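You operate a simulated robot arm through the tools that you are given. There is no shell and no other tool. Be economical: measure what you need, move in short steps, check, and stop when the job is done.

You are at the controls of a simulated robot arm. One attempt, no reset.

JOB
Put the iron test piece in the test block, shut the cover and log the block on the table scale.
Fine: the block from the holder; leave it on the plate.

The check looks at the end state, three seconds after you hand in, the way a careful person would. Anything else that was tipped, shoved, dropped, spilled or broken makes it a failure. Lids that push on must go on centred and level and be pressed home; caps that screw on are set level and turned clockwise until they are tight.

ROBOT AND FRAMES
A 6-joint arm with a two-finger parallel gripper, fixed in place. Base frame: the origin is at the foot of the arm, x ahead of it, y to its left, z up; the work surface is at about z = 0. Lengths are in mm, angles in degrees, forces in N, time in s.
With the tool pointing down near the work surface it reaches from about 140 to 580 mm from the base axis. Its first joint turns from -66.0 to 66.0 degrees. Payload 2.1 kg.
The TCP is the grasp point between the finger pads, 30 mm short of the fingertips. In the tool frame z runs along the fingers and y along their closing line. Largest opening 94 mm; finger width 28, thickness 10; the body of the gripper, 50 by 96 mm, starts 55 mm behind the TCP.
Orientation is that of the tool frame in the base frame, as [roll, pitch, yaw] about the fixed x, y, z axes, in that order (R = Rz(yaw) Ry(pitch) Rx(roll)). With the fingers straight down and closing along the base's y, the tool's x points along the base's -x, its y along +y and its z along -z.

CONTROLS
- The arm moves only by the tool step_arm. Its arguments are lists of equal length, an entry for each row: "offset": the shift along the base's x, y, z in mm, a list of three; "turn": the turn, a rotation vector about the base's x, y, z in rad, a list of three; "jaw": the closure in counts, from 0 (fully open) to 255 (shut). In form: {"offset": [[dx, dy, dz], ...], "turn": [[wx, wy, wz], ...], "jaw": [jaw, ...]}. A call has 1 to 10 rows; each row is the pose to reach, as a shift and turn from the pose commanded when the call began. Rows are played at 5 a second. More than 50 mm and 8.6 degrees between two rows, or a gripper value outside its range, and nothing of the call is played. Where a pose cannot be reached the arm comes as near as it can. A force on the tool above 40 N (or 10 N above the force at the start of the call, whichever is more), or a blocked arm, ends the call early, and 0.2 s more pass. The fingers move at their own pace (about 72 mm/s each) and stop on an object; they squeeze with about 21 N. The grip force told is the motor's: it shows also when the fingers shut on nothing. Time passes only in rows, and 0.2 s behind the last, so rows that repeat a pose let the fingers close. It gives the time, the measured TCP pose, the force on the tool (base axes), the opening and the grip force at its end, in the units of the frame above (readings bear some noise).
- Cameras (640 x 400 px; columns grow to the right, rows downward): "scene" is fixed at [49.9, -371.2, 480.3]; the picture's right is [0.82, -0.57, 0.00], its down [-0.29, -0.41, -0.86] and it looks along [0.49, 0.71, -0.50] (base axes); focal length 266 px, centre (320, 200). "wrist" rides on the gripper at [76, 14, -103] in the tool frame; the picture's right is [-0.18, 0.98, 0.00], its down [-0.75, -0.14, -0.64] and it looks along [-0.63, -0.12, 0.77] (tool axes); focal length 243 px, centre (320, 200). There is no depth. A picture from a camera that has moved, and an enlarged one, comes with that camera's place and axes in the base frame and with its lens. The place of the scene camera against the robot may be out by one fixed shift of up to 18 mm in any direction.
- get_image(camera): a new picture of that camera. No time passes.
- enlarge(camera, box): a new picture of the part [left, top, right, bottom] of that camera's present view, enlarged. No time passes.
- close_job(): hands the job in; it is judged then, once.

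Work in short steps. Places have to be worked out from the pictures, the camera data and where the tool is seen: move nearer, look again, correct. Check each grasp and each placing, and mend what went wrong. You have 120 turns and 64 pictures in all, those below and enlarged ones among them. Open the gripper and draw the arm clear of the work before you hand the job in, unless the task says otherwise; then end with one line.

The tools are called as a command line: name --argument value ..., lists and objects as JSON in quotes. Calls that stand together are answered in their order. step_arm: Moves the arm, as the interface text tells. Its arguments: {"type":"object","properties":{"offset":{"type":"array","items":{"type":"array","items":{"type":"number"}}},"turn":{"type":"array","items":{"type":"array","items":{"type":"number"}}},"jaw":{"type":"array","items":{"type":"number"}}},"required":["offset","turn","jaw"]} The other tools are called the same way: get_image (camera) takes a picture; enlarge (camera, box) takes an enlarged picture of a part of a camera's view; close_job () hands the job in.

At the start:

```text
time_s: 0.0
position: [364.4, -5.2, 378.5]
tool_rot: [180.0, 0.1, 180.0]
force: [-0.5, 0.0, 0.7]
width: 94.1
grip_force: 0.0
```

scene: 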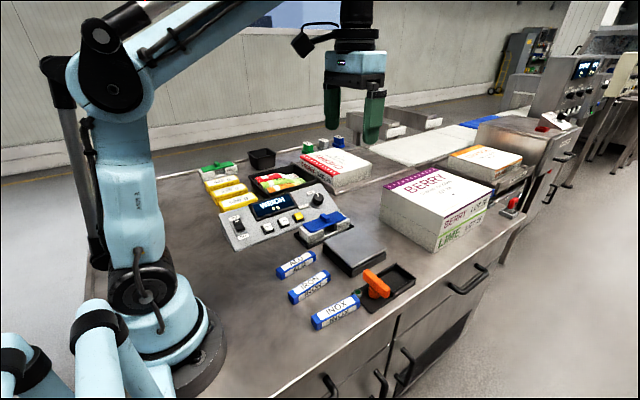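
wrist: 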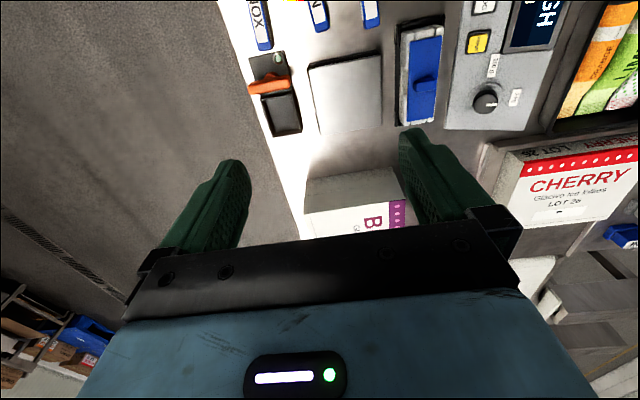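

I start with close looks at the work area to identify the pieces, block, cover and scale.

enlarge --camera "scene" --box '[200, 160, 440, 340]'

enlarge --camera "wrist" --box '[220, 0, 580, 225]'

```text
2.22 times, centred on (320, 250) of scene
camera zoom: at [49.9, -371.2, 480.3], right [0.82, -0.57, 0.0], down [-0.29, -0.41, -0.86], along [0.49, 0.71, -0.5], focal length 592 px, centre (320, 89)
```

zoom: 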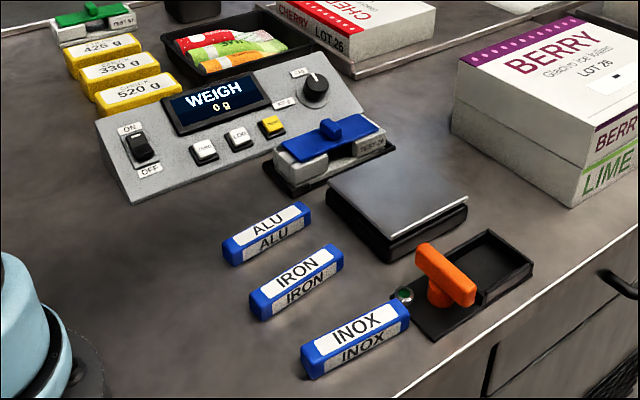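

```text
1.78 times, centred on (400, 112) of wrist
camera zoom: at [288.7, 8.9, 481.5], right [0.18, 0.98, 0.0], down [0.75, -0.14, 0.64], along [0.63, -0.12, -0.77], focal length 431 px, centre (178, 356)
```

zoom: 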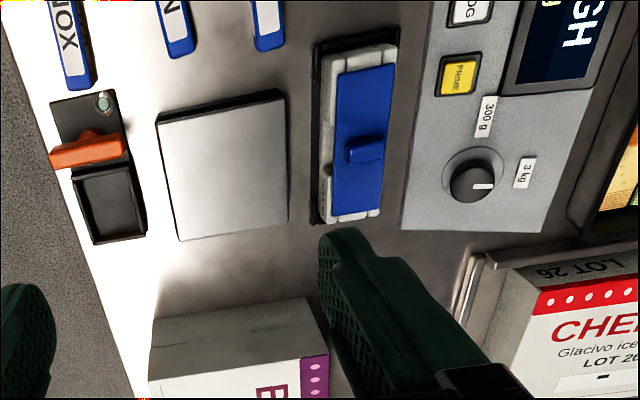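

The iron piece is near (270,-10), block in its holder near (415,140), plate near (420,10). I back the arm off towards the base, and lower, so the wrist camera sees them all closer.

step_arm --offset '[[-40, 10, -20], [-80, 20, -40], [-120, 30, -60], [-150, 40, -80], [-150, 40, -80]]' --turn '[[0, 0, 0], [0, 0, 0], [0, 0, 0], [0, 0, 0], [0, 0, 0]]' --jaw '[0, 0, 0, 0, 0]'

get_image --camera "wrist"

```text
time_s: 1.2
position: [214.6, 35.7, 296.2]
tool_rot: [180.0, 0.0, -180.0]
force: [-1.0, 0.7, -0.5]
width: 94.1
grip_force: 0.1
```

```text
59 pictures are left
camera wrist: at [138.5, 49.7, 399.7], right [0.18, 0.98, 0.0], down [0.75, -0.14, 0.64], along [0.63, -0.12, -0.77], focal length 243 px, centre (320, 200)
```

wrist: 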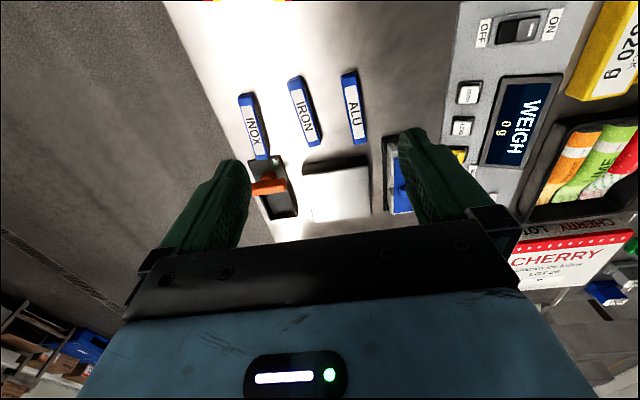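

Enlarge to read details of pieces, block and panel.

enlarge --camera "wrist" --box '[220, 60, 420, 185]'

enlarge --camera "scene" --box '[215, 180, 375, 280]'

enlarge --camera "scene" --box '[185, 140, 345, 240]'

```text
3.20 times, centred on (320, 122) of wrist
camera zoom: at [138.5, 49.7, 399.7], right [0.18, 0.98, 0.0], down [0.75, -0.14, 0.64], along [0.63, -0.12, -0.77], focal length 776 px, centre (320, 448)
```

zoom: 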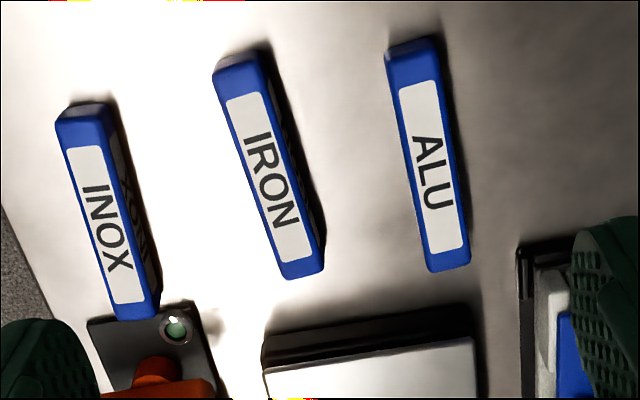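

```text
4.00 times, centred on (295, 230) of scene
camera zoom: at [49.9, -371.2, 480.3], right [0.82, -0.57, 0.0], down [-0.29, -0.41, -0.86], along [0.49, 0.71, -0.5], focal length 1066 px, centre (420, 80)
```

zoom: 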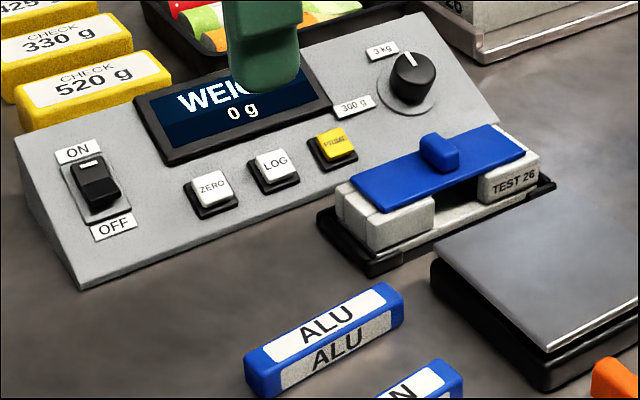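

```text
4.00 times, centred on (265, 190) of scene
camera zoom: at [49.9, -371.2, 480.3], right [0.82, -0.57, 0.0], down [-0.29, -0.41, -0.86], along [0.49, 0.71, -0.5], focal length 1066 px, centre (540, 240)
```

zoom: 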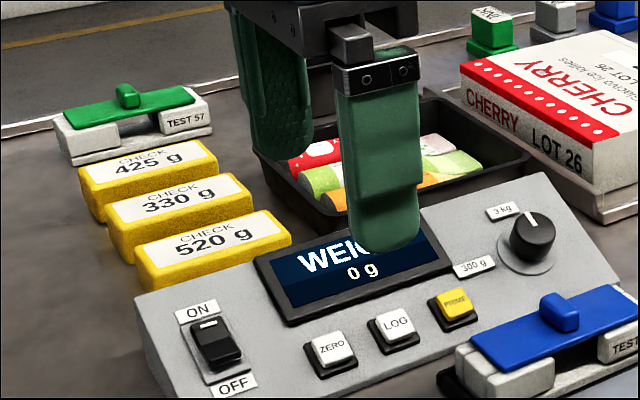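

The display is at 0 g, range knob is on 3 kg; buttons ZERO, LOG, PRIME(?). Next I move over the block to look at its cover and slot from near.

step_arm --offset '[[45, 20, 0], [90, 40, -10], [135, 60, -30], [180, 80, -60], [220, 100, -80], [220, 100, -80]]' --turn '[[0, 0, 0], [0, 0, 0], [0, 0, 0], [0, 0, 0], [0, 0, 0], [0, 0, 0]]' --jaw '[0, 0, 0, 0, 0, 0]'

get_image --camera "wrist"

```text
refused: row 2 steps farther than a row can; nothing moved
```

```text
55 pictures are left
camera wrist: at [138.5, 49.7, 399.7], right [0.18, 0.98, 0.0], down [0.75, -0.14, 0.64], along [0.63, -0.12, -0.77], focal length 243 px, centre (320, 200)
```

wrist: 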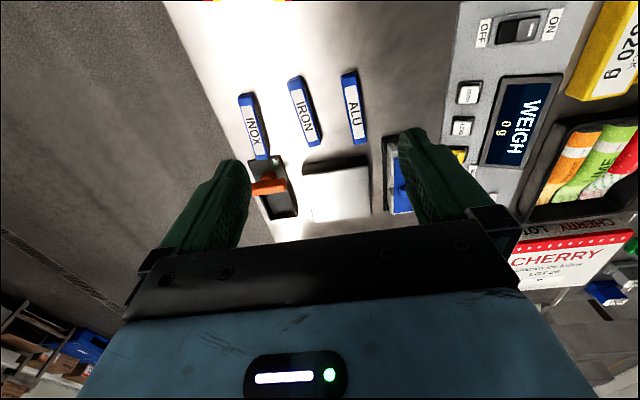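

The step was too long per row; I repeat with smaller rows.

step_arm --offset '[[36, 16, 0], [72, 32, 0], [108, 48, -10], [144, 64, -25], [180, 80, -45], [210, 92, -70], [225, 100, -90], [225, 100, -90]]' --turn '[[0, 0, 0], [0, 0, 0], [0, 0, 0], [0, 0, 0], [0, 0, 0], [0, 0, 0], [0, 0, 0], [0, 0, 0]]' --jaw '[0, 0, 0, 0, 0, 0, 0, 0]'

get_image --camera "wrist"

```text
time_s: 3.0
position: [443.3, 135.9, 207.1]
tool_rot: [-180.0, 0.0, 180.0]
force: [-0.4, -0.3, 0.2]
width: 94.2
grip_force: 0.1
```

```text
54 pictures are left
camera wrist: at [366.5, 149.0, 310.4], right [0.18, 0.98, 0.0], down [0.75, -0.14, 0.64], along [0.63, -0.12, -0.77], focal length 243 px, centre (320, 200)
```

wrist: 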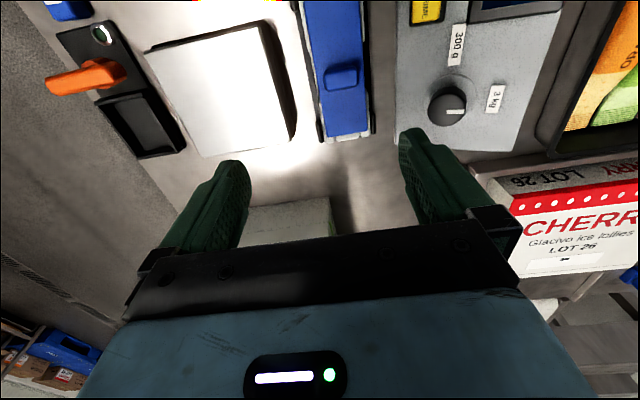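

I go back 70 mm and a bit lower to have the block fully in view.

step_arm --offset '[[-35, -10, -10], [-70, -25, -25], [-70, -25, -25]]' --turn '[[0, 0, 0], [0, 0, 0], [0, 0, 0]]' --jaw '[0, 0, 0]'

enlarge --camera "wrist" --box '[250, 0, 474, 140]'

```text
time_s: 3.8
position: [372.1, 107.7, 184.9]
tool_rot: [180.0, 0.0, 179.9]
force: [0.5, -0.3, -0.4]
width: 94.0
grip_force: 0.0
```

```text
2.86 times, centred on (362, 70) of wrist
camera zoom: at [295.7, 122.9, 288.0], right [0.18, 0.98, 0.0], down [0.75, -0.14, 0.64], along [0.63, -0.12, -0.77], focal length 693 px, centre (200, 571)
```

zoom: 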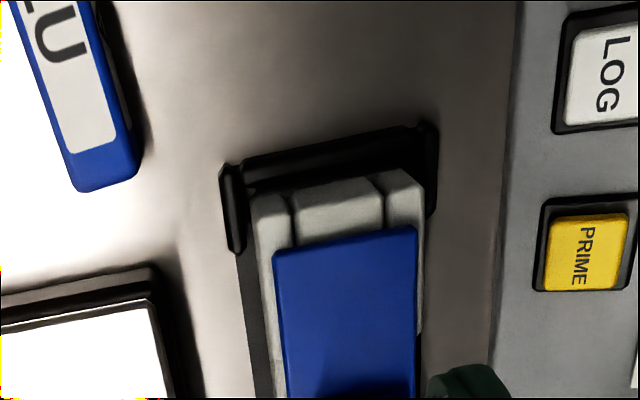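

Shift to centre the block between the fingers in view.

step_arm --offset '[[0, 35, 0], [-10, 45, 0], [-10, 45, 0]]' --turn '[[0, 0, 0], [0, 0, 0], [0, 0, 0]]' --jaw '[0, 0, 0]'

enlarge --camera "wrist" --box '[190, 30, 446, 190]'

enlarge --camera "scene" --box '[280, 195, 376, 255]'

```text
time_s: 4.6
position: [361.7, 154.2, 184.6]
tool_rot: [179.9, 0.0, 179.9]
force: [1.1, -0.3, 0.1]
width: 93.8
grip_force: 0.1
```

```text
2.50 times, centred on (318, 110) of wrist
camera zoom: at [285.5, 168.6, 287.7], right [0.18, 0.98, 0.0], down [0.75, -0.14, 0.64], along [0.63, -0.12, -0.77], focal length 606 px, centre (325, 425)
```

zoom: 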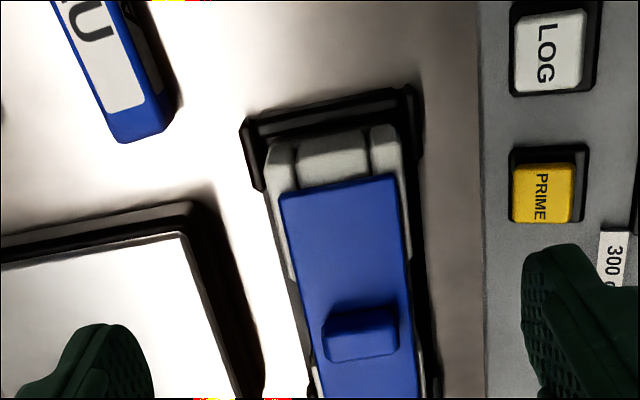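

```text
6.67 times, centred on (328, 225) of scene
camera zoom: at [49.9, -371.2, 480.3], right [0.82, -0.57, 0.0], down [-0.29, -0.41, -0.86], along [0.49, 0.71, -0.5], focal length 1776 px, centre (267, 33)
```

zoom: 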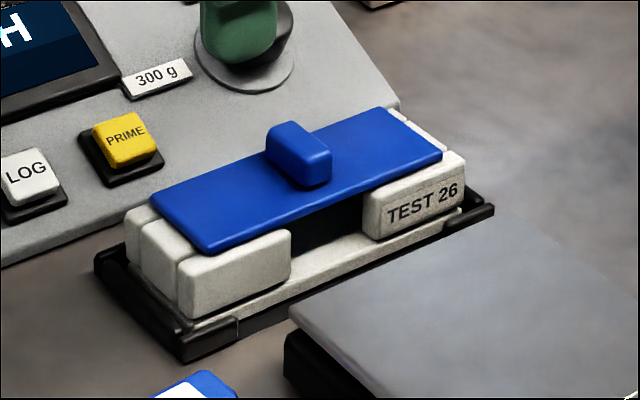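

The cover is a flat blue plate with a knob; I need its far end and +y side. I back off to see the whole block between the fingers.

step_arm --offset '[[-35, 5, 0], [-60, 10, 0], [-60, 10, 0]]' --turn '[[0, 0, 0], [0, 0, 0], [0, 0, 0]]' --jaw '[0, 0, 0]'

enlarge --camera "wrist" --box '[200, 80, 456, 240]'

```text
time_s: 5.4
position: [303.0, 165.6, 182.8]
tool_rot: [180.0, 0.0, -179.9]
force: [-0.1, 0.3, 0.5]
width: 94.1
grip_force: 0.1
```

```text
2.50 times, centred on (328, 160) of wrist
camera zoom: at [226.0, 179.7, 286.7], right [0.18, 0.98, 0.0], down [0.75, -0.14, 0.64], along [0.63, -0.12, -0.77], focal length 606 px, centre (300, 300)
```

zoom: 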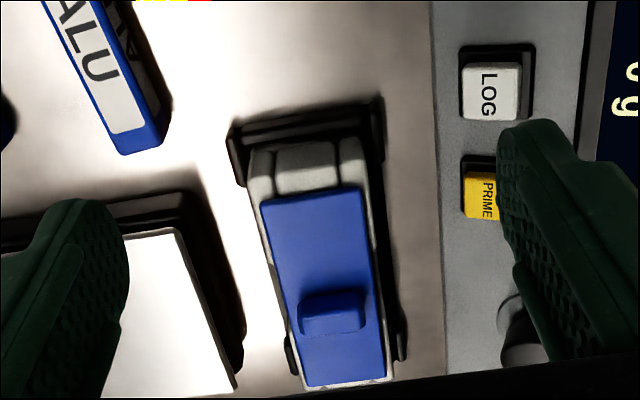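

I zoom on both ends of the cover from the scene camera to tell whether it slides, hinges or lifts.

enlarge --camera "scene" --box '[292, 217, 332, 242]'

enlarge --camera "scene" --box '[320, 205, 360, 230]'

enlarge --camera "scene" --box '[352, 255, 424, 300]'

```text
16.00 times, centred on (312, 230) of scene
camera zoom: at [49.9, -371.2, 480.3], right [0.82, -0.57, 0.0], down [-0.29, -0.41, -0.86], along [0.49, 0.71, -0.5], focal length 4263 px, centre (448, -272)
```

zoom: 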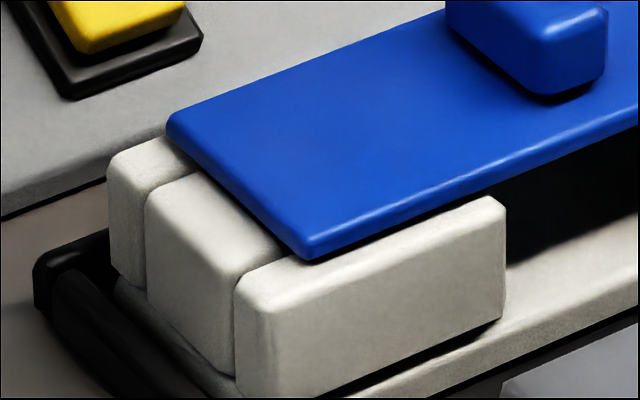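

```text
16.00 times, centred on (340, 218) of scene
camera zoom: at [49.9, -371.2, 480.3], right [0.82, -0.57, 0.0], down [-0.29, -0.41, -0.86], along [0.49, 0.71, -0.5], focal length 4263 px, centre (0, -80)
```

zoom: 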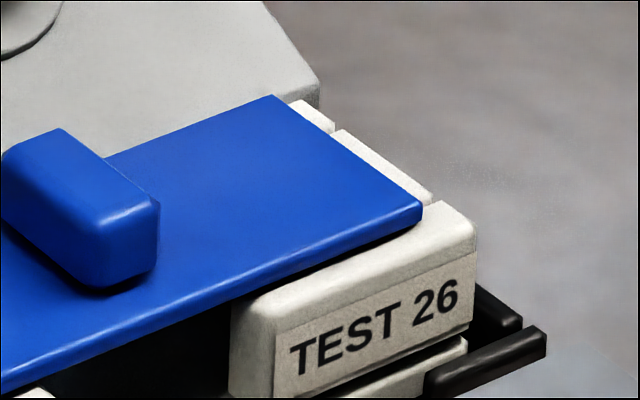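

```text
8.89 times, centred on (388, 278) of scene
camera zoom: at [49.9, -371.2, 480.3], right [0.82, -0.57, 0.0], down [-0.29, -0.41, -0.86], along [0.49, 0.71, -0.5], focal length 2368 px, centre (-284, -489)
```

zoom: 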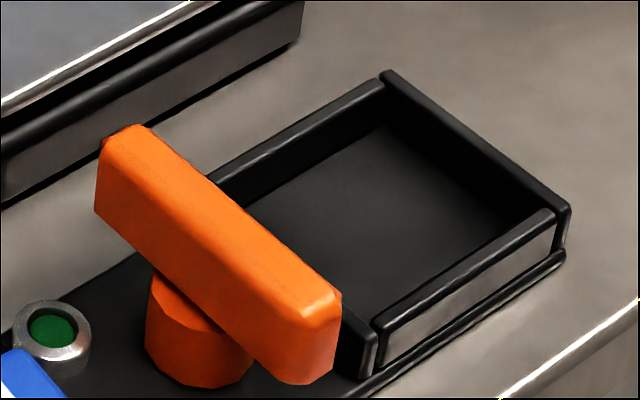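

The cover looks like a loose plate lying on the walls, with the knob at about (448,157). I go above the knob with partly closed fingers for a precise look.

step_arm --offset '[[40, -2, 0], [80, -4, 0], [115, -7, -10], [145, -9, -35], [145, -9, -43], [145, -9, -43]]' --turn '[[0, 0, 0], [0, 0, 0], [0, 0, 0], [0, 0, 0], [0, 0, 0], [0, 0, 0]]' --jaw '[0, 0, 50, 100, 100, 100]'

get_image --camera "wrist"

enlarge --camera "scene" --box '[280, 165, 408, 245]'

```text
time_s: 6.8
position: [445.4, 156.0, 138.4]
tool_rot: [180.0, 0.0, -180.0]
force: [0.2, 0.1, 0.1]
width: 57.1
grip_force: 0.1
```

```text
46 pictures are left
camera wrist: at [369.7, 170.1, 242.3], right [0.18, 0.98, 0.0], down [0.75, -0.14, 0.64], along [0.63, -0.12, -0.77], focal length 243 px, centre (320, 200)
```

wrist: 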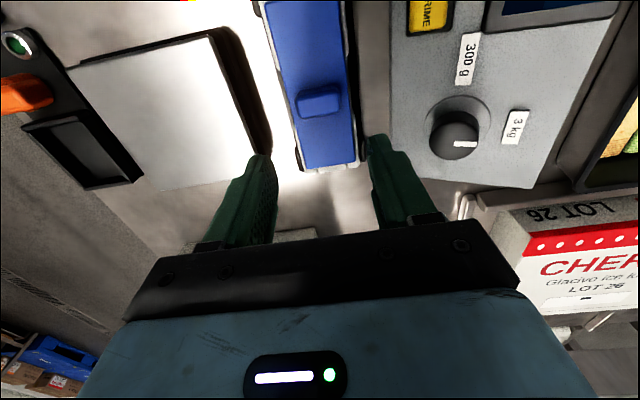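

```text
5.00 times, centred on (344, 205) of scene
camera zoom: at [49.9, -371.2, 480.3], right [0.82, -0.57, 0.0], down [-0.29, -0.41, -0.86], along [0.49, 0.71, -0.5], focal length 1332 px, centre (200, 175)
```

zoom: 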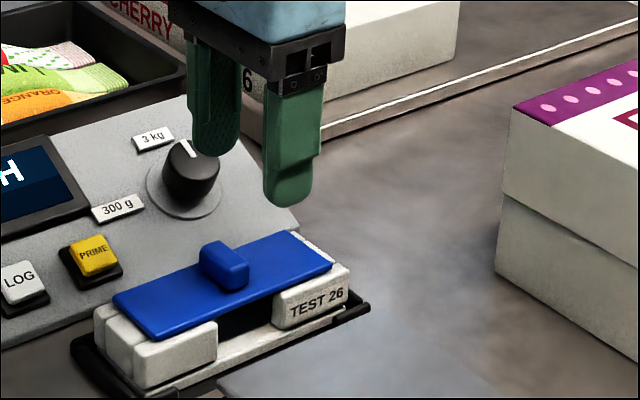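

Recalculating, the knob centre is nearer (425,158). I shift there, lower somewhat and enlarge.

step_arm --offset '[[-20, 2, -20], [-20, 2, -20]]' --turn '[[0, 0, 0], [0, 0, 0]]' --jaw '[100, 100]'

enlarge --camera "wrist" --box '[192, 30, 448, 190]'

enlarge --camera "scene" --box '[280, 165, 408, 245]'

```text
time_s: 7.4
position: [425.9, 159.2, 120.5]
tool_rot: [-179.9, 0.0, -180.0]
force: [0.9, 0.0, -0.1]
width: 57.1
grip_force: 0.0
```

```text
2.50 times, centred on (320, 110) of wrist
camera zoom: at [349.2, 172.7, 223.0], right [0.18, 0.98, 0.0], down [0.75, -0.14, 0.64], along [0.63, -0.12, -0.77], focal length 606 px, centre (320, 425)
```

zoom: 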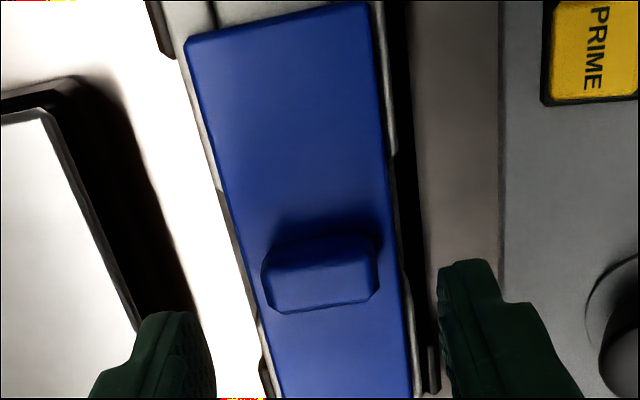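

```text
5.00 times, centred on (344, 205) of scene
camera zoom: at [49.9, -371.2, 480.3], right [0.82, -0.57, 0.0], down [-0.29, -0.41, -0.86], along [0.49, 0.71, -0.5], focal length 1332 px, centre (200, 175)
```

zoom: 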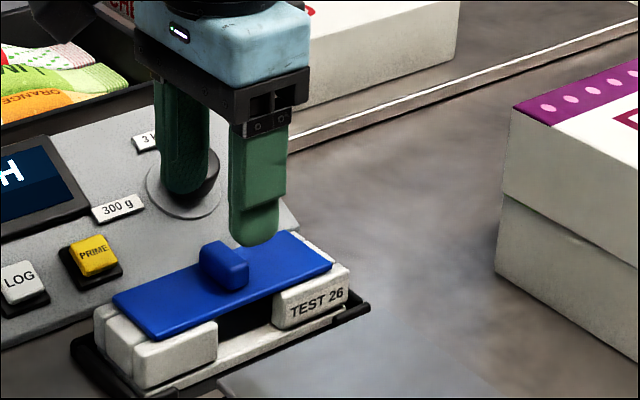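

Knob ≈ (431,158), cover top ≈ z 40. I descend to fingertips just above the cover, still open 57 mm, and check.

step_arm --offset '[[5, -1, -15], [5, -1, -35], [5, -1, -43], [5, -1, -43]]' --turn '[[0, 0, -0.02], [0, 0, -0.02], [0, 0, -0.02], [0, 0, -0.02]]' --jaw '[100, 100, 100, 100]'

enlarge --camera "scene" --box '[290, 195, 386, 255]'

enlarge --camera "wrist" --box '[192, 60, 448, 220]'

```text
time_s: 8.4
position: [429.1, 156.1, 75.8]
tool_rot: [-180.0, 0.0, 178.9]
force: [-0.1, -0.1, -0.6]
width: 57.0
grip_force: 0.1
```

```text
6.67 times, centred on (338, 225) of scene
camera zoom: at [49.9, -371.2, 480.3], right [0.82, -0.57, 0.0], down [-0.29, -0.41, -0.86], along [0.49, 0.71, -0.5], focal length 1776 px, centre (200, 33)
```

zoom: 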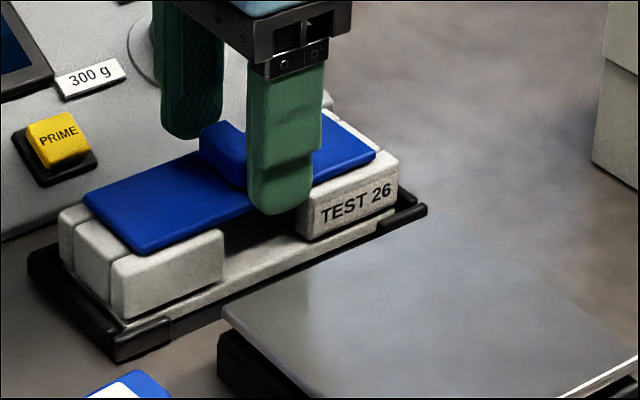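

```text
2.50 times, centred on (320, 140) of wrist
camera zoom: at [353.9, 172.3, 179.5], right [0.2, 0.98, 0.0], down [0.75, -0.16, 0.64], along [0.63, -0.13, -0.77], focal length 606 px, centre (320, 350)
```

zoom: 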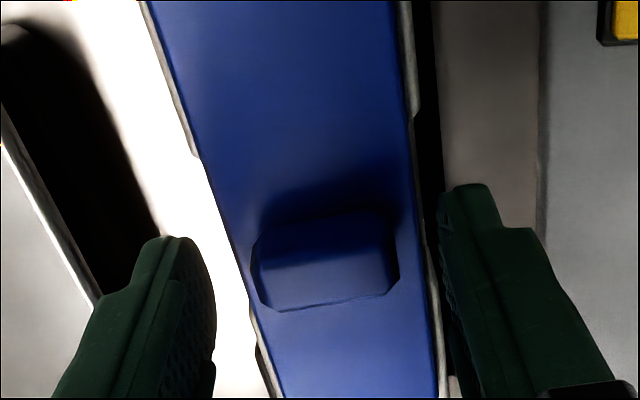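

Knob sits between the fingers, tips a few mm above the cover. Lower 2 mm and close.

step_arm --offset '[[1, 1, -2], [1, 1, -2], [1, 1, -2], [1, 1, -2], [1, 1, -2]]' --turn '[[0, 0, 0], [0, 0, 0], [0, 0, 0], [0, 0, 0], [0, 0, 0]]' --jaw '[100, 160, 255, 255, 255]'

```text
time_s: 9.6
position: [431.1, 158.2, 75.1]
tool_rot: [-180.0, 0.1, 178.9]
force: [0.1, 1.7, 3.1]
width: 33.3
grip_force: 21.0
```

Gripped at 33 mm. Lift slowly and watch the force.

step_arm --offset '[[0, 0, 3], [0, 0, 8], [0, 0, 15], [0, 0, 15]]' --turn '[[0, 0, 0], [0, 0, 0], [0, 0, 0], [0, 0, 0]]' --jaw '[255, 255, 255, 255]'

enlarge --camera "scene" --box '[290, 195, 386, 255]'

```text
time_s: 10.6
position: [431.2, 157.2, 90.1]
tool_rot: [180.0, 0.1, 178.8]
force: [0.4, 0.2, -3.3]
width: 33.6
grip_force: 20.6
```

```text
6.67 times, centred on (338, 225) of scene
camera zoom: at [49.9, -371.2, 480.3], right [0.82, -0.57, 0.0], down [-0.29, -0.41, -0.86], along [0.49, 0.71, -0.5], focal length 1776 px, centre (200, 33)
```

zoom: 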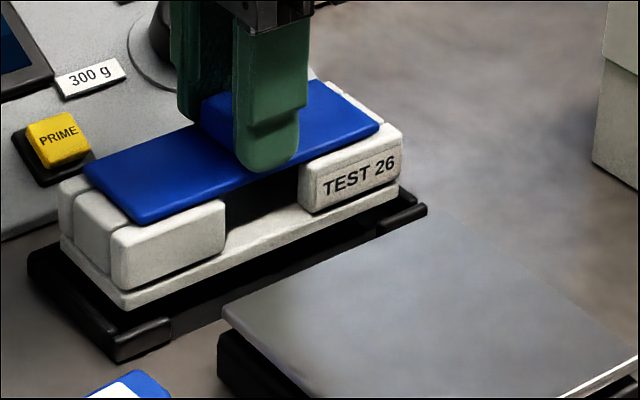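

The whole block came up with the cover, so the cover is captive (probably sliding along the block). I set the block back down in the holder.

step_arm --offset '[[0, 0, -6], [0, 0, -11], [0, 0, -15], [0, 0, -15.5], [0, 0, -15.5]]' --turn '[[0, 0, 0], [0, 0, 0], [0, 0, 0], [0, 0, 0], [0, 0, 0]]' --jaw '[255, 255, 255, 255, 255]'

enlarge --camera "scene" --box '[290, 195, 386, 255]'

```text
time_s: 11.8
position: [431.1, 157.2, 75.7]
tool_rot: [179.9, 0.0, 178.9]
force: [0.1, 1.7, 2.5]
width: 33.2
grip_force: 21.2
```

```text
6.67 times, centred on (338, 225) of scene
camera zoom: at [49.9, -371.2, 480.3], right [0.82, -0.57, 0.0], down [-0.29, -0.41, -0.86], along [0.49, 0.71, -0.5], focal length 1776 px, centre (200, 33)
```

zoom: 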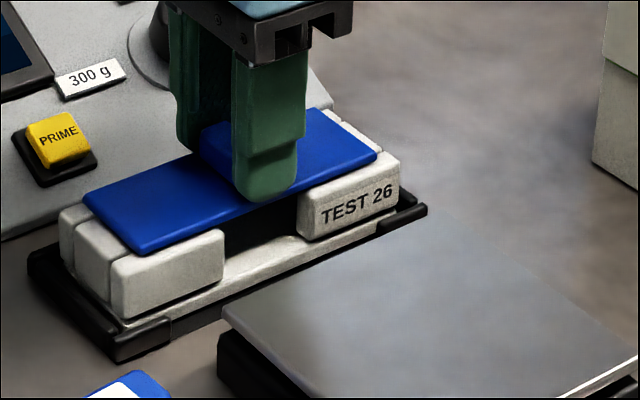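

Seated again. Now I try sliding the cover gently in +x.

step_arm --offset '[[2, 0, 0], [5, 0, 0], [8, 0, 0], [8, 0, 0]]' --turn '[[0, 0, 0], [0, 0, 0], [0, 0, 0], [0, 0, 0]]' --jaw '[255, 255, 255, 255]'

enlarge --camera "scene" --box '[290, 195, 386, 255]'

```text
time_s: 12.8
position: [438.6, 156.5, 76.6]
tool_rot: [-179.9, -0.3, 178.8]
force: [-21.7, -4.5, 10.6]
width: 33.5
grip_force: 21.4
```

```text
6.67 times, centred on (338, 225) of scene
camera zoom: at [49.9, -371.3, 480.3], right [0.82, -0.57, 0.0], down [-0.29, -0.41, -0.86], along [0.49, 0.71, -0.5], focal length 1776 px, centre (200, 33)
```

zoom: 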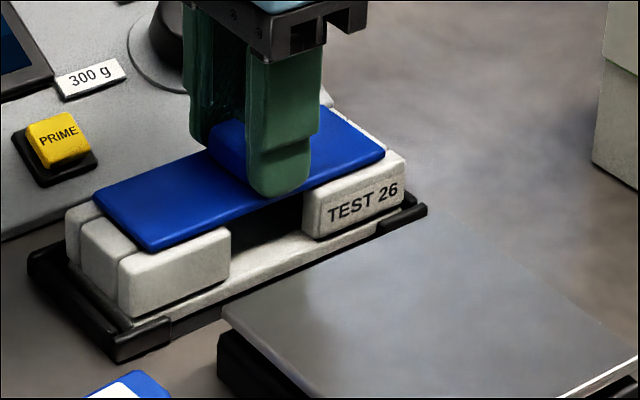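

It blocks in +x (the block itself shifted against the holder). Try -x.

step_arm --offset '[[-4, 0, -0.5], [-8, 0, -0.5], [-13, 0, -0.5], [-18, 0, -0.5], [-18, 0, -0.5]]' --turn '[[0, 0, 0], [0, 0, 0], [0, 0, 0], [0, 0, 0], [0, 0, 0]]' --jaw '[255, 255, 255, 255, 255]'

enlarge --camera "scene" --box '[290, 195, 386, 255]'

```text
time_s: 14.0
position: [421.6, 158.9, 73.6]
tool_rot: [-180.0, 0.0, 178.8]
force: [0.3, -7.1, 10.4]
width: 33.3
grip_force: 21.6
```

```text
6.67 times, centred on (338, 225) of scene
camera zoom: at [49.9, -371.3, 480.3], right [0.82, -0.57, 0.0], down [-0.29, -0.41, -0.86], along [0.49, 0.71, -0.5], focal length 1776 px, centre (200, 33)
```

zoom: 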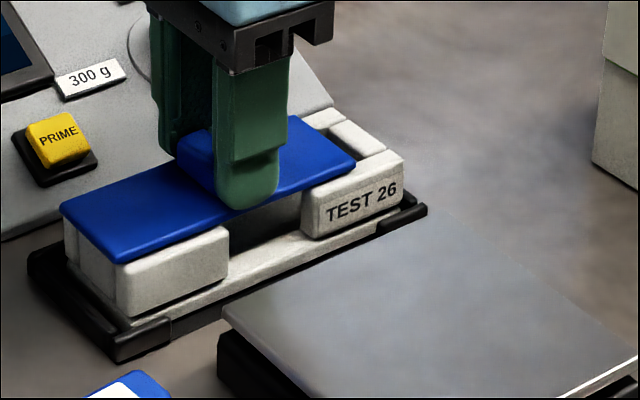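

It slides in -x. Continue opening along the block axis, with slightly less downward push.

step_arm --offset '[[-8, 0, 1], [-18, 0, 1], [-28, 0.3, 1], [-38, 0.5, 1], [-48, 0.7, 1], [-58, 0.9, 1], [-58, 0.9, 1]]' --turn '[[0, 0, 0], [0, 0, 0], [0, 0, 0], [0, 0, 0], [0, 0, 0], [0, 0, 0], [0, 0, 0]]' --jaw '[255, 255, 255, 255, 255, 255, 255]'

enlarge --camera "scene" --box '[266, 190, 386, 265]'

```text
time_s: 15.6
position: [362.2, 158.8, 73.7]
tool_rot: [179.9, 0.0, 178.9]
force: [0.6, 0.4, -3.4]
width: 33.3
grip_force: 21.0
```

```text
5.33 times, centred on (326, 228) of scene
camera zoom: at [49.9, -371.2, 480.3], right [0.82, -0.57, 0.0], down [-0.29, -0.41, -0.86], along [0.49, 0.71, -0.5], focal length 1421 px, centre (288, 53)
```

zoom: 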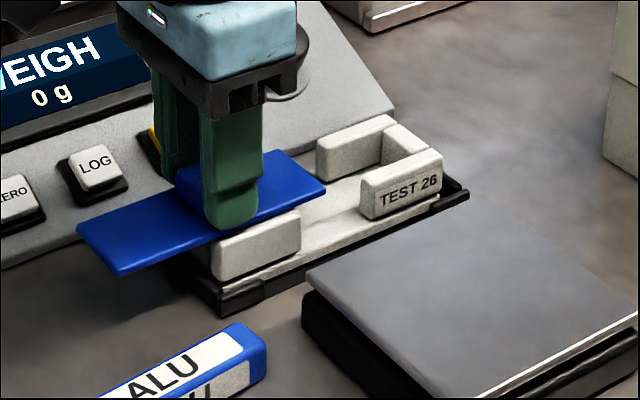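

Opening well. Continue ~45 mm.

step_arm --offset '[[-10, 0.2, 0], [-20, 0.4, 0], [-30, 0.6, 0], [-40, 0.8, 0], [-48, 1, 0], [-48, 1, 0]]' --turn '[[0, 0, 0], [0, 0, 0], [0, 0, 0], [0, 0, 0], [0, 0, 0], [0, 0, 0]]' --jaw '[255, 255, 255, 255, 255, 255]'

enlarge --camera "scene" --box '[258, 190, 378, 265]'

```text
time_s: 17.0
position: [314.6, 159.2, 73.2]
tool_rot: [180.0, 0.0, 179.0]
force: [-0.3, -0.9, -1.1]
width: 33.1
grip_force: 20.7
```

```text
5.33 times, centred on (318, 228) of scene
camera zoom: at [49.9, -371.2, 480.3], right [0.82, -0.57, 0.0], down [-0.29, -0.41, -0.86], along [0.49, 0.71, -0.5], focal length 1421 px, centre (331, 53)
```

zoom: 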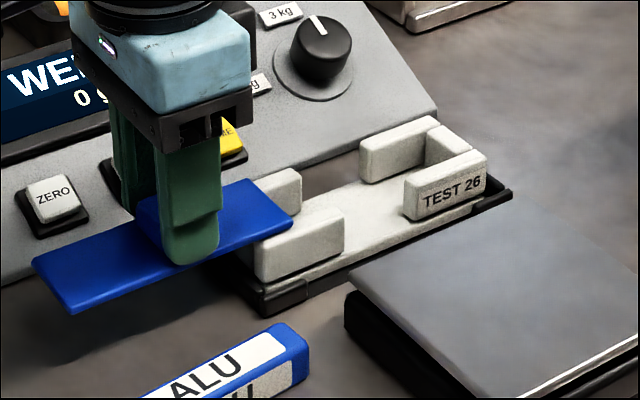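

Continue a little more until the cavity is entirely free or a stop is felt.

step_arm --offset '[[-5, 0.1, 0], [-10, 0.2, 0], [-15, 0.3, 0], [-20, 0.4, 0], [-20, 0.4, 0]]' --turn '[[0, 0, 0], [0, 0, 0], [0, 0, 0], [0, 0, 0], [0, 0, 0]]' --jaw '[255, 255, 255, 255, 255]'

enlarge --camera "scene" --box '[258, 190, 378, 265]'

```text
time_s: 18.2
position: [294.4, 158.7, 75.0]
tool_rot: [-180.0, 0.1, 178.8]
force: [16.0, -5.3, -4.3]
width: 33.3
grip_force: 20.8
```

```text
5.33 times, centred on (318, 228) of scene
camera zoom: at [49.9, -371.2, 480.3], right [0.82, -0.57, 0.0], down [-0.29, -0.41, -0.86], along [0.49, 0.71, -0.5], focal length 1421 px, centre (331, 53)
```

zoom: 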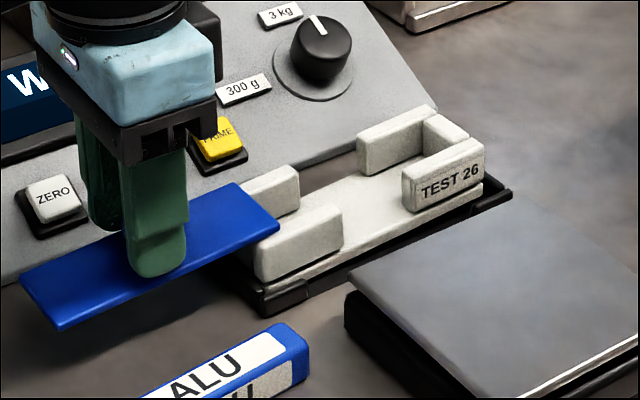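

A stop at x≈295: cover is fully open. Relax 2 mm, release the knob and rise, then look.

step_arm --offset '[[2, 0, 0], [2, 0, -0.5], [2, 0, -0.5], [2, 0, 20], [2, 0, 60], [-10, 10, 100], [-10, 10, 100]]' --turn '[[0, 0, 0], [0, 0, 0], [0, 0, 0], [0, 0, 0], [0, 0, 0], [0, 0, 0], [0, 0, 0]]' --jaw '[255, 100, 100, 100, 100, 100, 100]'

enlarge --camera "scene" --box '[258, 190, 378, 265]'

get_image --camera "wrist"

```text
time_s: 19.8
position: [283.7, 171.7, 174.7]
tool_rot: [-180.0, 0.0, 179.0]
force: [-0.6, 1.5, 0.0]
width: 57.1
grip_force: 0.1
```

```text
5.33 times, centred on (318, 228) of scene
camera zoom: at [49.9, -371.2, 480.3], right [0.82, -0.57, 0.0], down [-0.29, -0.41, -0.86], along [0.49, 0.71, -0.5], focal length 1421 px, centre (331, 53)
```

zoom: 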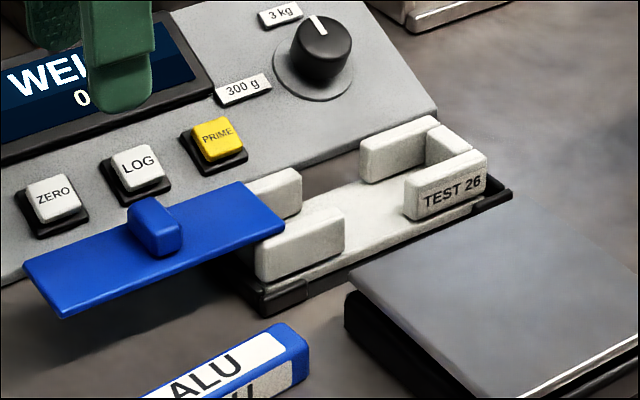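

```text
32 pictures are left
camera wrist: at [207.4, 186.2, 278.5], right [0.2, 0.98, 0.0], down [0.75, -0.16, 0.64], along [0.63, -0.13, -0.77], focal length 243 px, centre (320, 200)
```

wrist: 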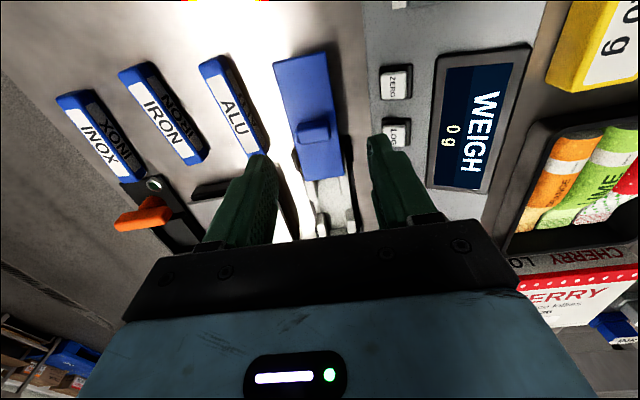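

Cover stays open, cavity free. Now over to the iron piece at about (274,0) for a close look.

step_arm --offset '[[0, -40, 0], [-3, -85, 0], [-6, -130, -10], [-10, -170, -30], [-10, -172, -45], [-10, -172, -45]]' --turn '[[0, 0, 0], [0, 0, 0.02], [0, 0, 0.05], [0, 0, 0.08], [0, 0, 0.08], [0, 0, 0.08]]' --jaw '[100, 100, 100, 100, 100, 100]'

enlarge --camera "wrist" --box '[160, 0, 480, 200]'

```text
time_s: 21.2
position: [276.3, -2.8, 130.3]
tool_rot: [180.0, 0.1, -176.5]
force: [0.1, 0.8, -0.5]
width: 57.4
grip_force: 0.0
```

```text
2.00 times, centred on (320, 100) of wrist
camera zoom: at [199.0, 6.6, 233.9], right [0.12, 0.99, 0.0], down [0.76, -0.1, 0.64], along [0.64, -0.08, -0.77], focal length 485 px, centre (320, 400)
```

zoom: 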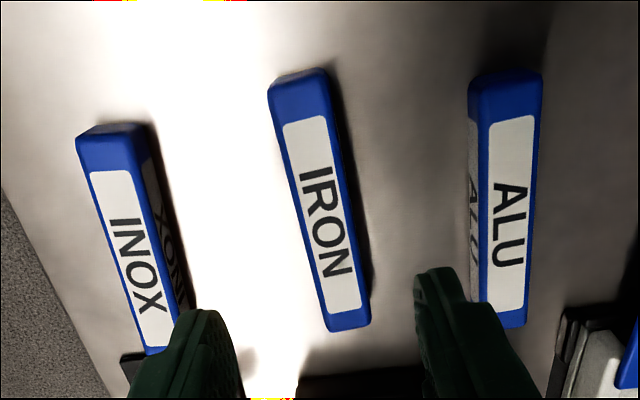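

Iron piece: centre (276,0.6), yaw ≈ 5°, width ≈ 21. I align, narrow the jaw to 40 mm to stay clear of neighbours, and descend halfway to verify.

step_arm --offset '[[0, 3.4, -20], [0, 3.4, -50], [0, 3.4, -68], [0, 3.4, -68]]' --turn '[[0, 0, 0.028], [0, 0, 0.028], [0, 0, 0.028], [0, 0, 0.028]]' --jaw '[147, 147, 147, 147]'

enlarge --camera "scene" --box '[260, 230, 372, 300]'

enlarge --camera "wrist" --box '[192, 40, 448, 200]'

```text
time_s: 22.2
position: [276.9, -0.7, 60.4]
tool_rot: [179.9, 0.0, -175.0]
force: [0.2, 0.3, 0.8]
width: 39.9
grip_force: 0.1
```

```text
5.71 times, centred on (316, 265) of scene
camera zoom: at [49.9, -371.2, 480.3], right [0.82, -0.57, 0.0], down [-0.29, -0.41, -0.86], along [0.49, 0.71, -0.5], focal length 1523 px, centre (343, -171)
```

zoom: 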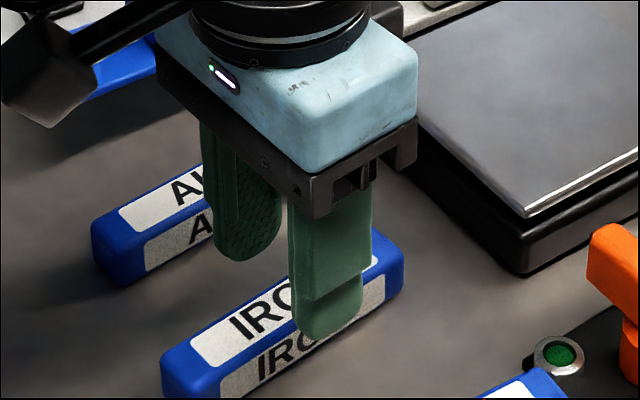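

```text
2.50 times, centred on (320, 120) of wrist
camera zoom: at [199.7, 7.6, 164.8], right [0.1, 1.0, 0.0], down [0.76, -0.07, 0.64], along [0.64, -0.06, -0.77], focal length 606 px, centre (320, 400)
```

zoom: 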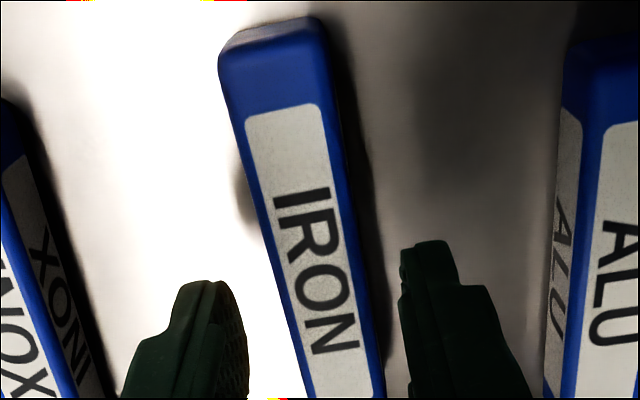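

Straddled well. Descend to TCP z≈36 and grip.

step_arm --offset '[[0, 0.5, -12], [0, 0.5, -24], [0, 0.5, -24], [0, 0.5, -24], [0, 0.5, -24]]' --turn '[[0, 0, 0], [0, 0, 0], [0, 0, 0], [0, 0, 0], [0, 0, 0]]' --jaw '[147, 147, 255, 255, 255]'

step_arm --offset '[[0, 0, 15], [0, 0, 40], [0, 0, 80], [0, 0, 94], [0, 0, 94]]' --turn '[[0, 0, 0], [0, 0, 0], [0, 0, 0], [0, 0, 0], [0, 0, 0]]' --jaw '[255, 255, 255, 255, 255]'

get_image --camera "scene"

```text
time_s: 23.4
position: [275.5, 2.3, 37.3]
tool_rot: [-180.0, 0.0, -175.0]
force: [1.7, 0.7, 3.5]
width: 23.1
grip_force: 21.7
```

```text
time_s: 24.6
position: [275.5, 2.6, 130.7]
tool_rot: [-180.0, -0.1, -175.0]
force: [-0.5, 0.0, -0.3]
width: 23.3
grip_force: 21.0
```

```text
28 pictures are left
```

scene: 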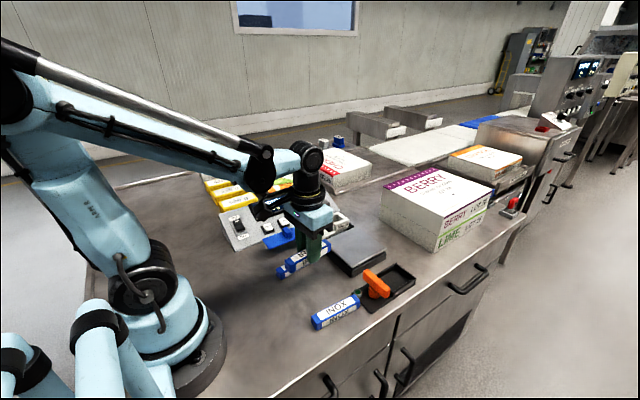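

Piece held (23 mm). I go beside the block (y≈215, high) to measure the cavity with the wrist camera.

step_arm --offset '[[0, 35, 20], [0, 75, 40], [5, 118, 60], [10, 160, 60], [20, 200, 60], [30, 213, 60], [30, 213, 60]]' --turn '[[0, 0, 0], [0, 0, 0], [0, 0, -0.03], [0, 0, -0.06], [0, 0, -0.1], [0, 0, -0.1], [0, 0, -0.1]]' --jaw '[255, 255, 255, 255, 255, 255, 255]'

get_image --camera "wrist"

```text
time_s: 26.2
position: [304.2, 217.0, 190.2]
tool_rot: [-179.9, -0.1, 179.3]
force: [0.0, -0.7, -0.1]
width: 23.2
grip_force: 21.1
```

```text
27 pictures are left
camera wrist: at [228.2, 232.1, 294.1], right [0.2, 0.98, 0.0], down [0.75, -0.15, 0.64], along [0.63, -0.13, -0.77], focal length 243 px, centre (320, 200)
```

wrist: 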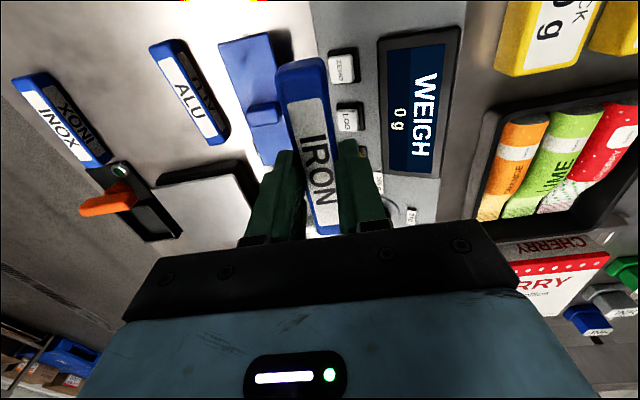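

Block is hidden behind the finger; I move 80 mm further in +x so it appears beside the piece.

step_arm --offset '[[40, 5, 0], [85, 10, 0], [85, 10, 0]]' --turn '[[0, 0, 0], [0, 0, 0], [0, 0, 0]]' --jaw '[255, 255, 255]'

enlarge --camera "wrist" --box '[160, 20, 416, 180]'

```text
time_s: 27.0
position: [390.1, 224.8, 189.4]
tool_rot: [179.9, 0.0, 179.4]
force: [0.4, 0.4, 0.3]
width: 23.7
grip_force: 21.0
```

```text
2.50 times, centred on (288, 100) of wrist
camera zoom: at [313.9, 239.5, 293.4], right [0.2, 0.98, 0.0], down [0.75, -0.15, 0.64], along [0.63, -0.13, -0.77], focal length 606 px, centre (400, 450)
```

zoom: 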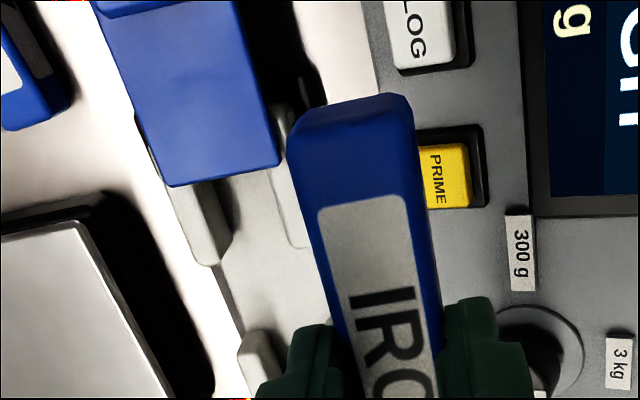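

Notch centre ≈ (424,158), cavity about 25 mm wide, block yaw ≈ -1°. I move above it with the piece at safe height and check in the scene view.

step_arm --offset '[[15, -25, -10], [34.5, -55, -30], [34.5, -67, -60], [34.5, -67, -95], [34.5, -67, -105], [34.5, -67, -105]]' --turn '[[0, 0, -0.007], [0, 0, -0.007], [0, 0, -0.007], [0, 0, -0.007], [0, 0, -0.007], [0, 0, -0.007]]' --jaw '[255, 255, 255, 255, 255, 255]'

enlarge --camera "scene" --box '[290, 190, 386, 250]'

enlarge --camera "wrist" --box '[208, 30, 432, 170]'

```text
time_s: 28.4
position: [425.0, 156.7, 85.8]
tool_rot: [-180.0, 0.0, 178.9]
force: [0.2, 0.3, -1.8]
width: 23.2
grip_force: 21.4
```

```text
6.67 times, centred on (338, 220) of scene
camera zoom: at [49.9, -371.2, 480.3], right [0.82, -0.57, 0.0], down [-0.29, -0.41, -0.86], along [0.49, 0.71, -0.5], focal length 1776 px, centre (200, 67)
```

zoom: 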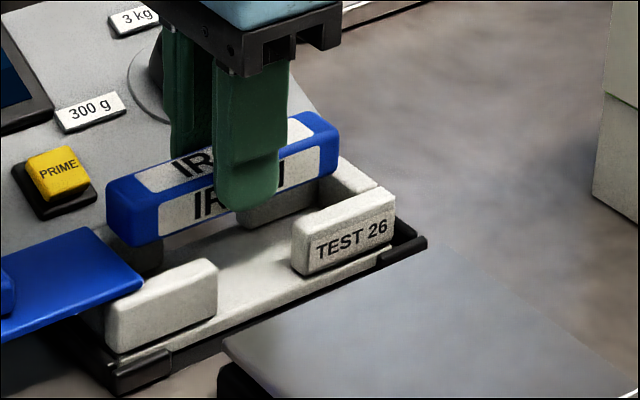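

```text
2.86 times, centred on (320, 100) of wrist
camera zoom: at [348.5, 172.5, 190.1], right [0.2, 0.98, 0.0], down [0.75, -0.16, 0.64], along [0.63, -0.13, -0.77], focal length 693 px, centre (320, 486)
```

zoom: 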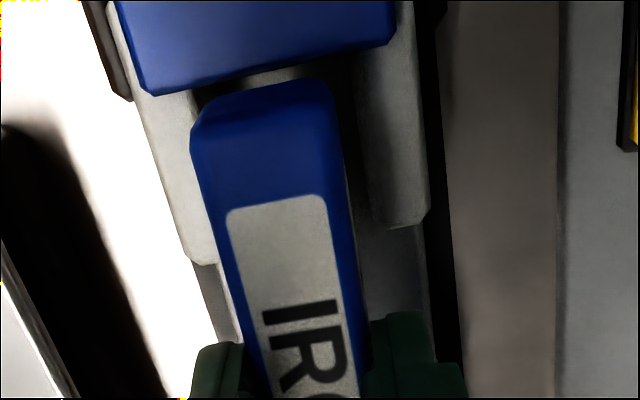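

Sideways alignment looks good (cavity ~31 wide, piece ~centred). I check lengthwise fit with a zoom on the far end wall.

enlarge --camera "scene" --box '[314, 203, 362, 233]'

```text
13.33 times, centred on (338, 218) of scene
camera zoom: at [49.9, -371.2, 480.3], right [0.82, -0.57, 0.0], down [-0.29, -0.41, -0.86], along [0.49, 0.71, -0.5], focal length 3553 px, centre (80, -40)
```

zoom: 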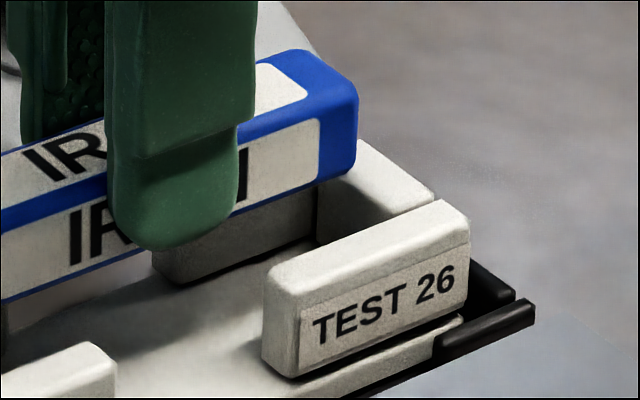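

The far gap is ≈10 mm, so I shift +4 in x, then lower into the cavity.

step_arm --offset '[[4, -0.7, 0], [4, -0.7, -8], [4, -0.7, -16], [4, -0.7, -24], [4, -0.7, -28], [4, -0.7, -28]]' --turn '[[0, 0, 0], [0, 0, 0], [0, 0, 0], [0, 0, 0], [0, 0, 0], [0, 0, 0]]' --jaw '[255, 255, 255, 255, 255, 255]'

enlarge --camera "scene" --box '[290, 190, 386, 250]'

```text
time_s: 29.8
position: [428.8, 158.4, 59.4]
tool_rot: [180.0, 0.0, 178.8]
force: [-0.8, 0.2, -0.6]
width: 23.0
grip_force: 21.4
```

```text
6.67 times, centred on (338, 220) of scene
camera zoom: at [49.9, -371.2, 480.3], right [0.82, -0.57, 0.0], down [-0.29, -0.41, -0.86], along [0.49, 0.71, -0.5], focal length 1776 px, centre (200, 67)
```

zoom: 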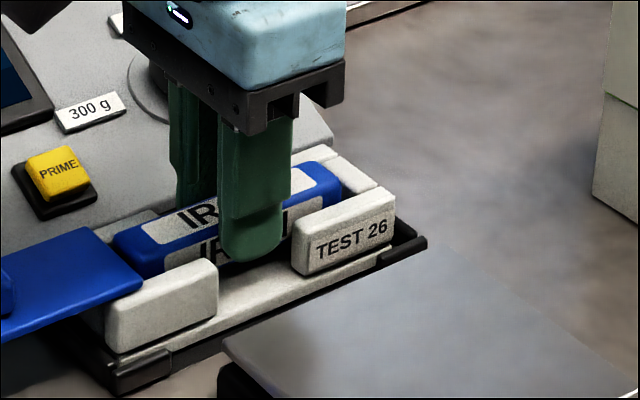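

Piece is between the walls with no contact. Lower gently to the floor.

step_arm --offset '[[0, 0, -2], [0, 0, -4], [0, 0, -5], [0, 0, -6], [0, 0, -6]]' --turn '[[0, 0, 0], [0, 0, 0], [0, 0, 0], [0, 0, 0], [0, 0, 0]]' --jaw '[255, 255, 255, 255, 255]'

```text
time_s: 31.0
position: [428.0, 157.2, 52.8]
tool_rot: [180.0, 0.0, 179.0]
force: [-0.5, -0.5, -0.8]
width: 23.2
grip_force: 21.2
```

step_arm --offset '[[0, 0, -1], [0, 0, -2], [0, 0, -3], [0, 0, -3]]' --turn '[[0, 0, 0], [0, 0, 0], [0, 0, 0], [0, 0, 0]]' --jaw '[255, 255, 255, 255]'

enlarge --camera "scene" --box '[298, 205, 362, 245]'

```text
time_s: 32.0
position: [428.2, 156.6, 50.7]
tool_rot: [180.0, 0.0, 178.9]
force: [-0.6, -0.1, -0.4]
width: 23.4
grip_force: 20.3
```

```text
10.00 times, centred on (330, 225) of scene
camera zoom: at [49.9, -371.2, 480.3], right [0.82, -0.57, 0.0], down [-0.29, -0.41, -0.86], along [0.49, 0.71, -0.5], focal length 2665 px, centre (220, -50)
```

zoom: 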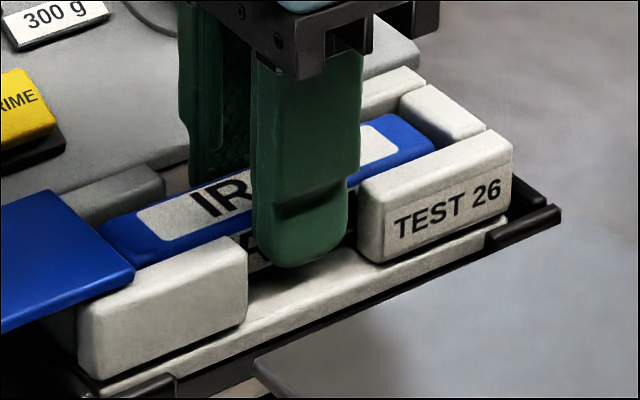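

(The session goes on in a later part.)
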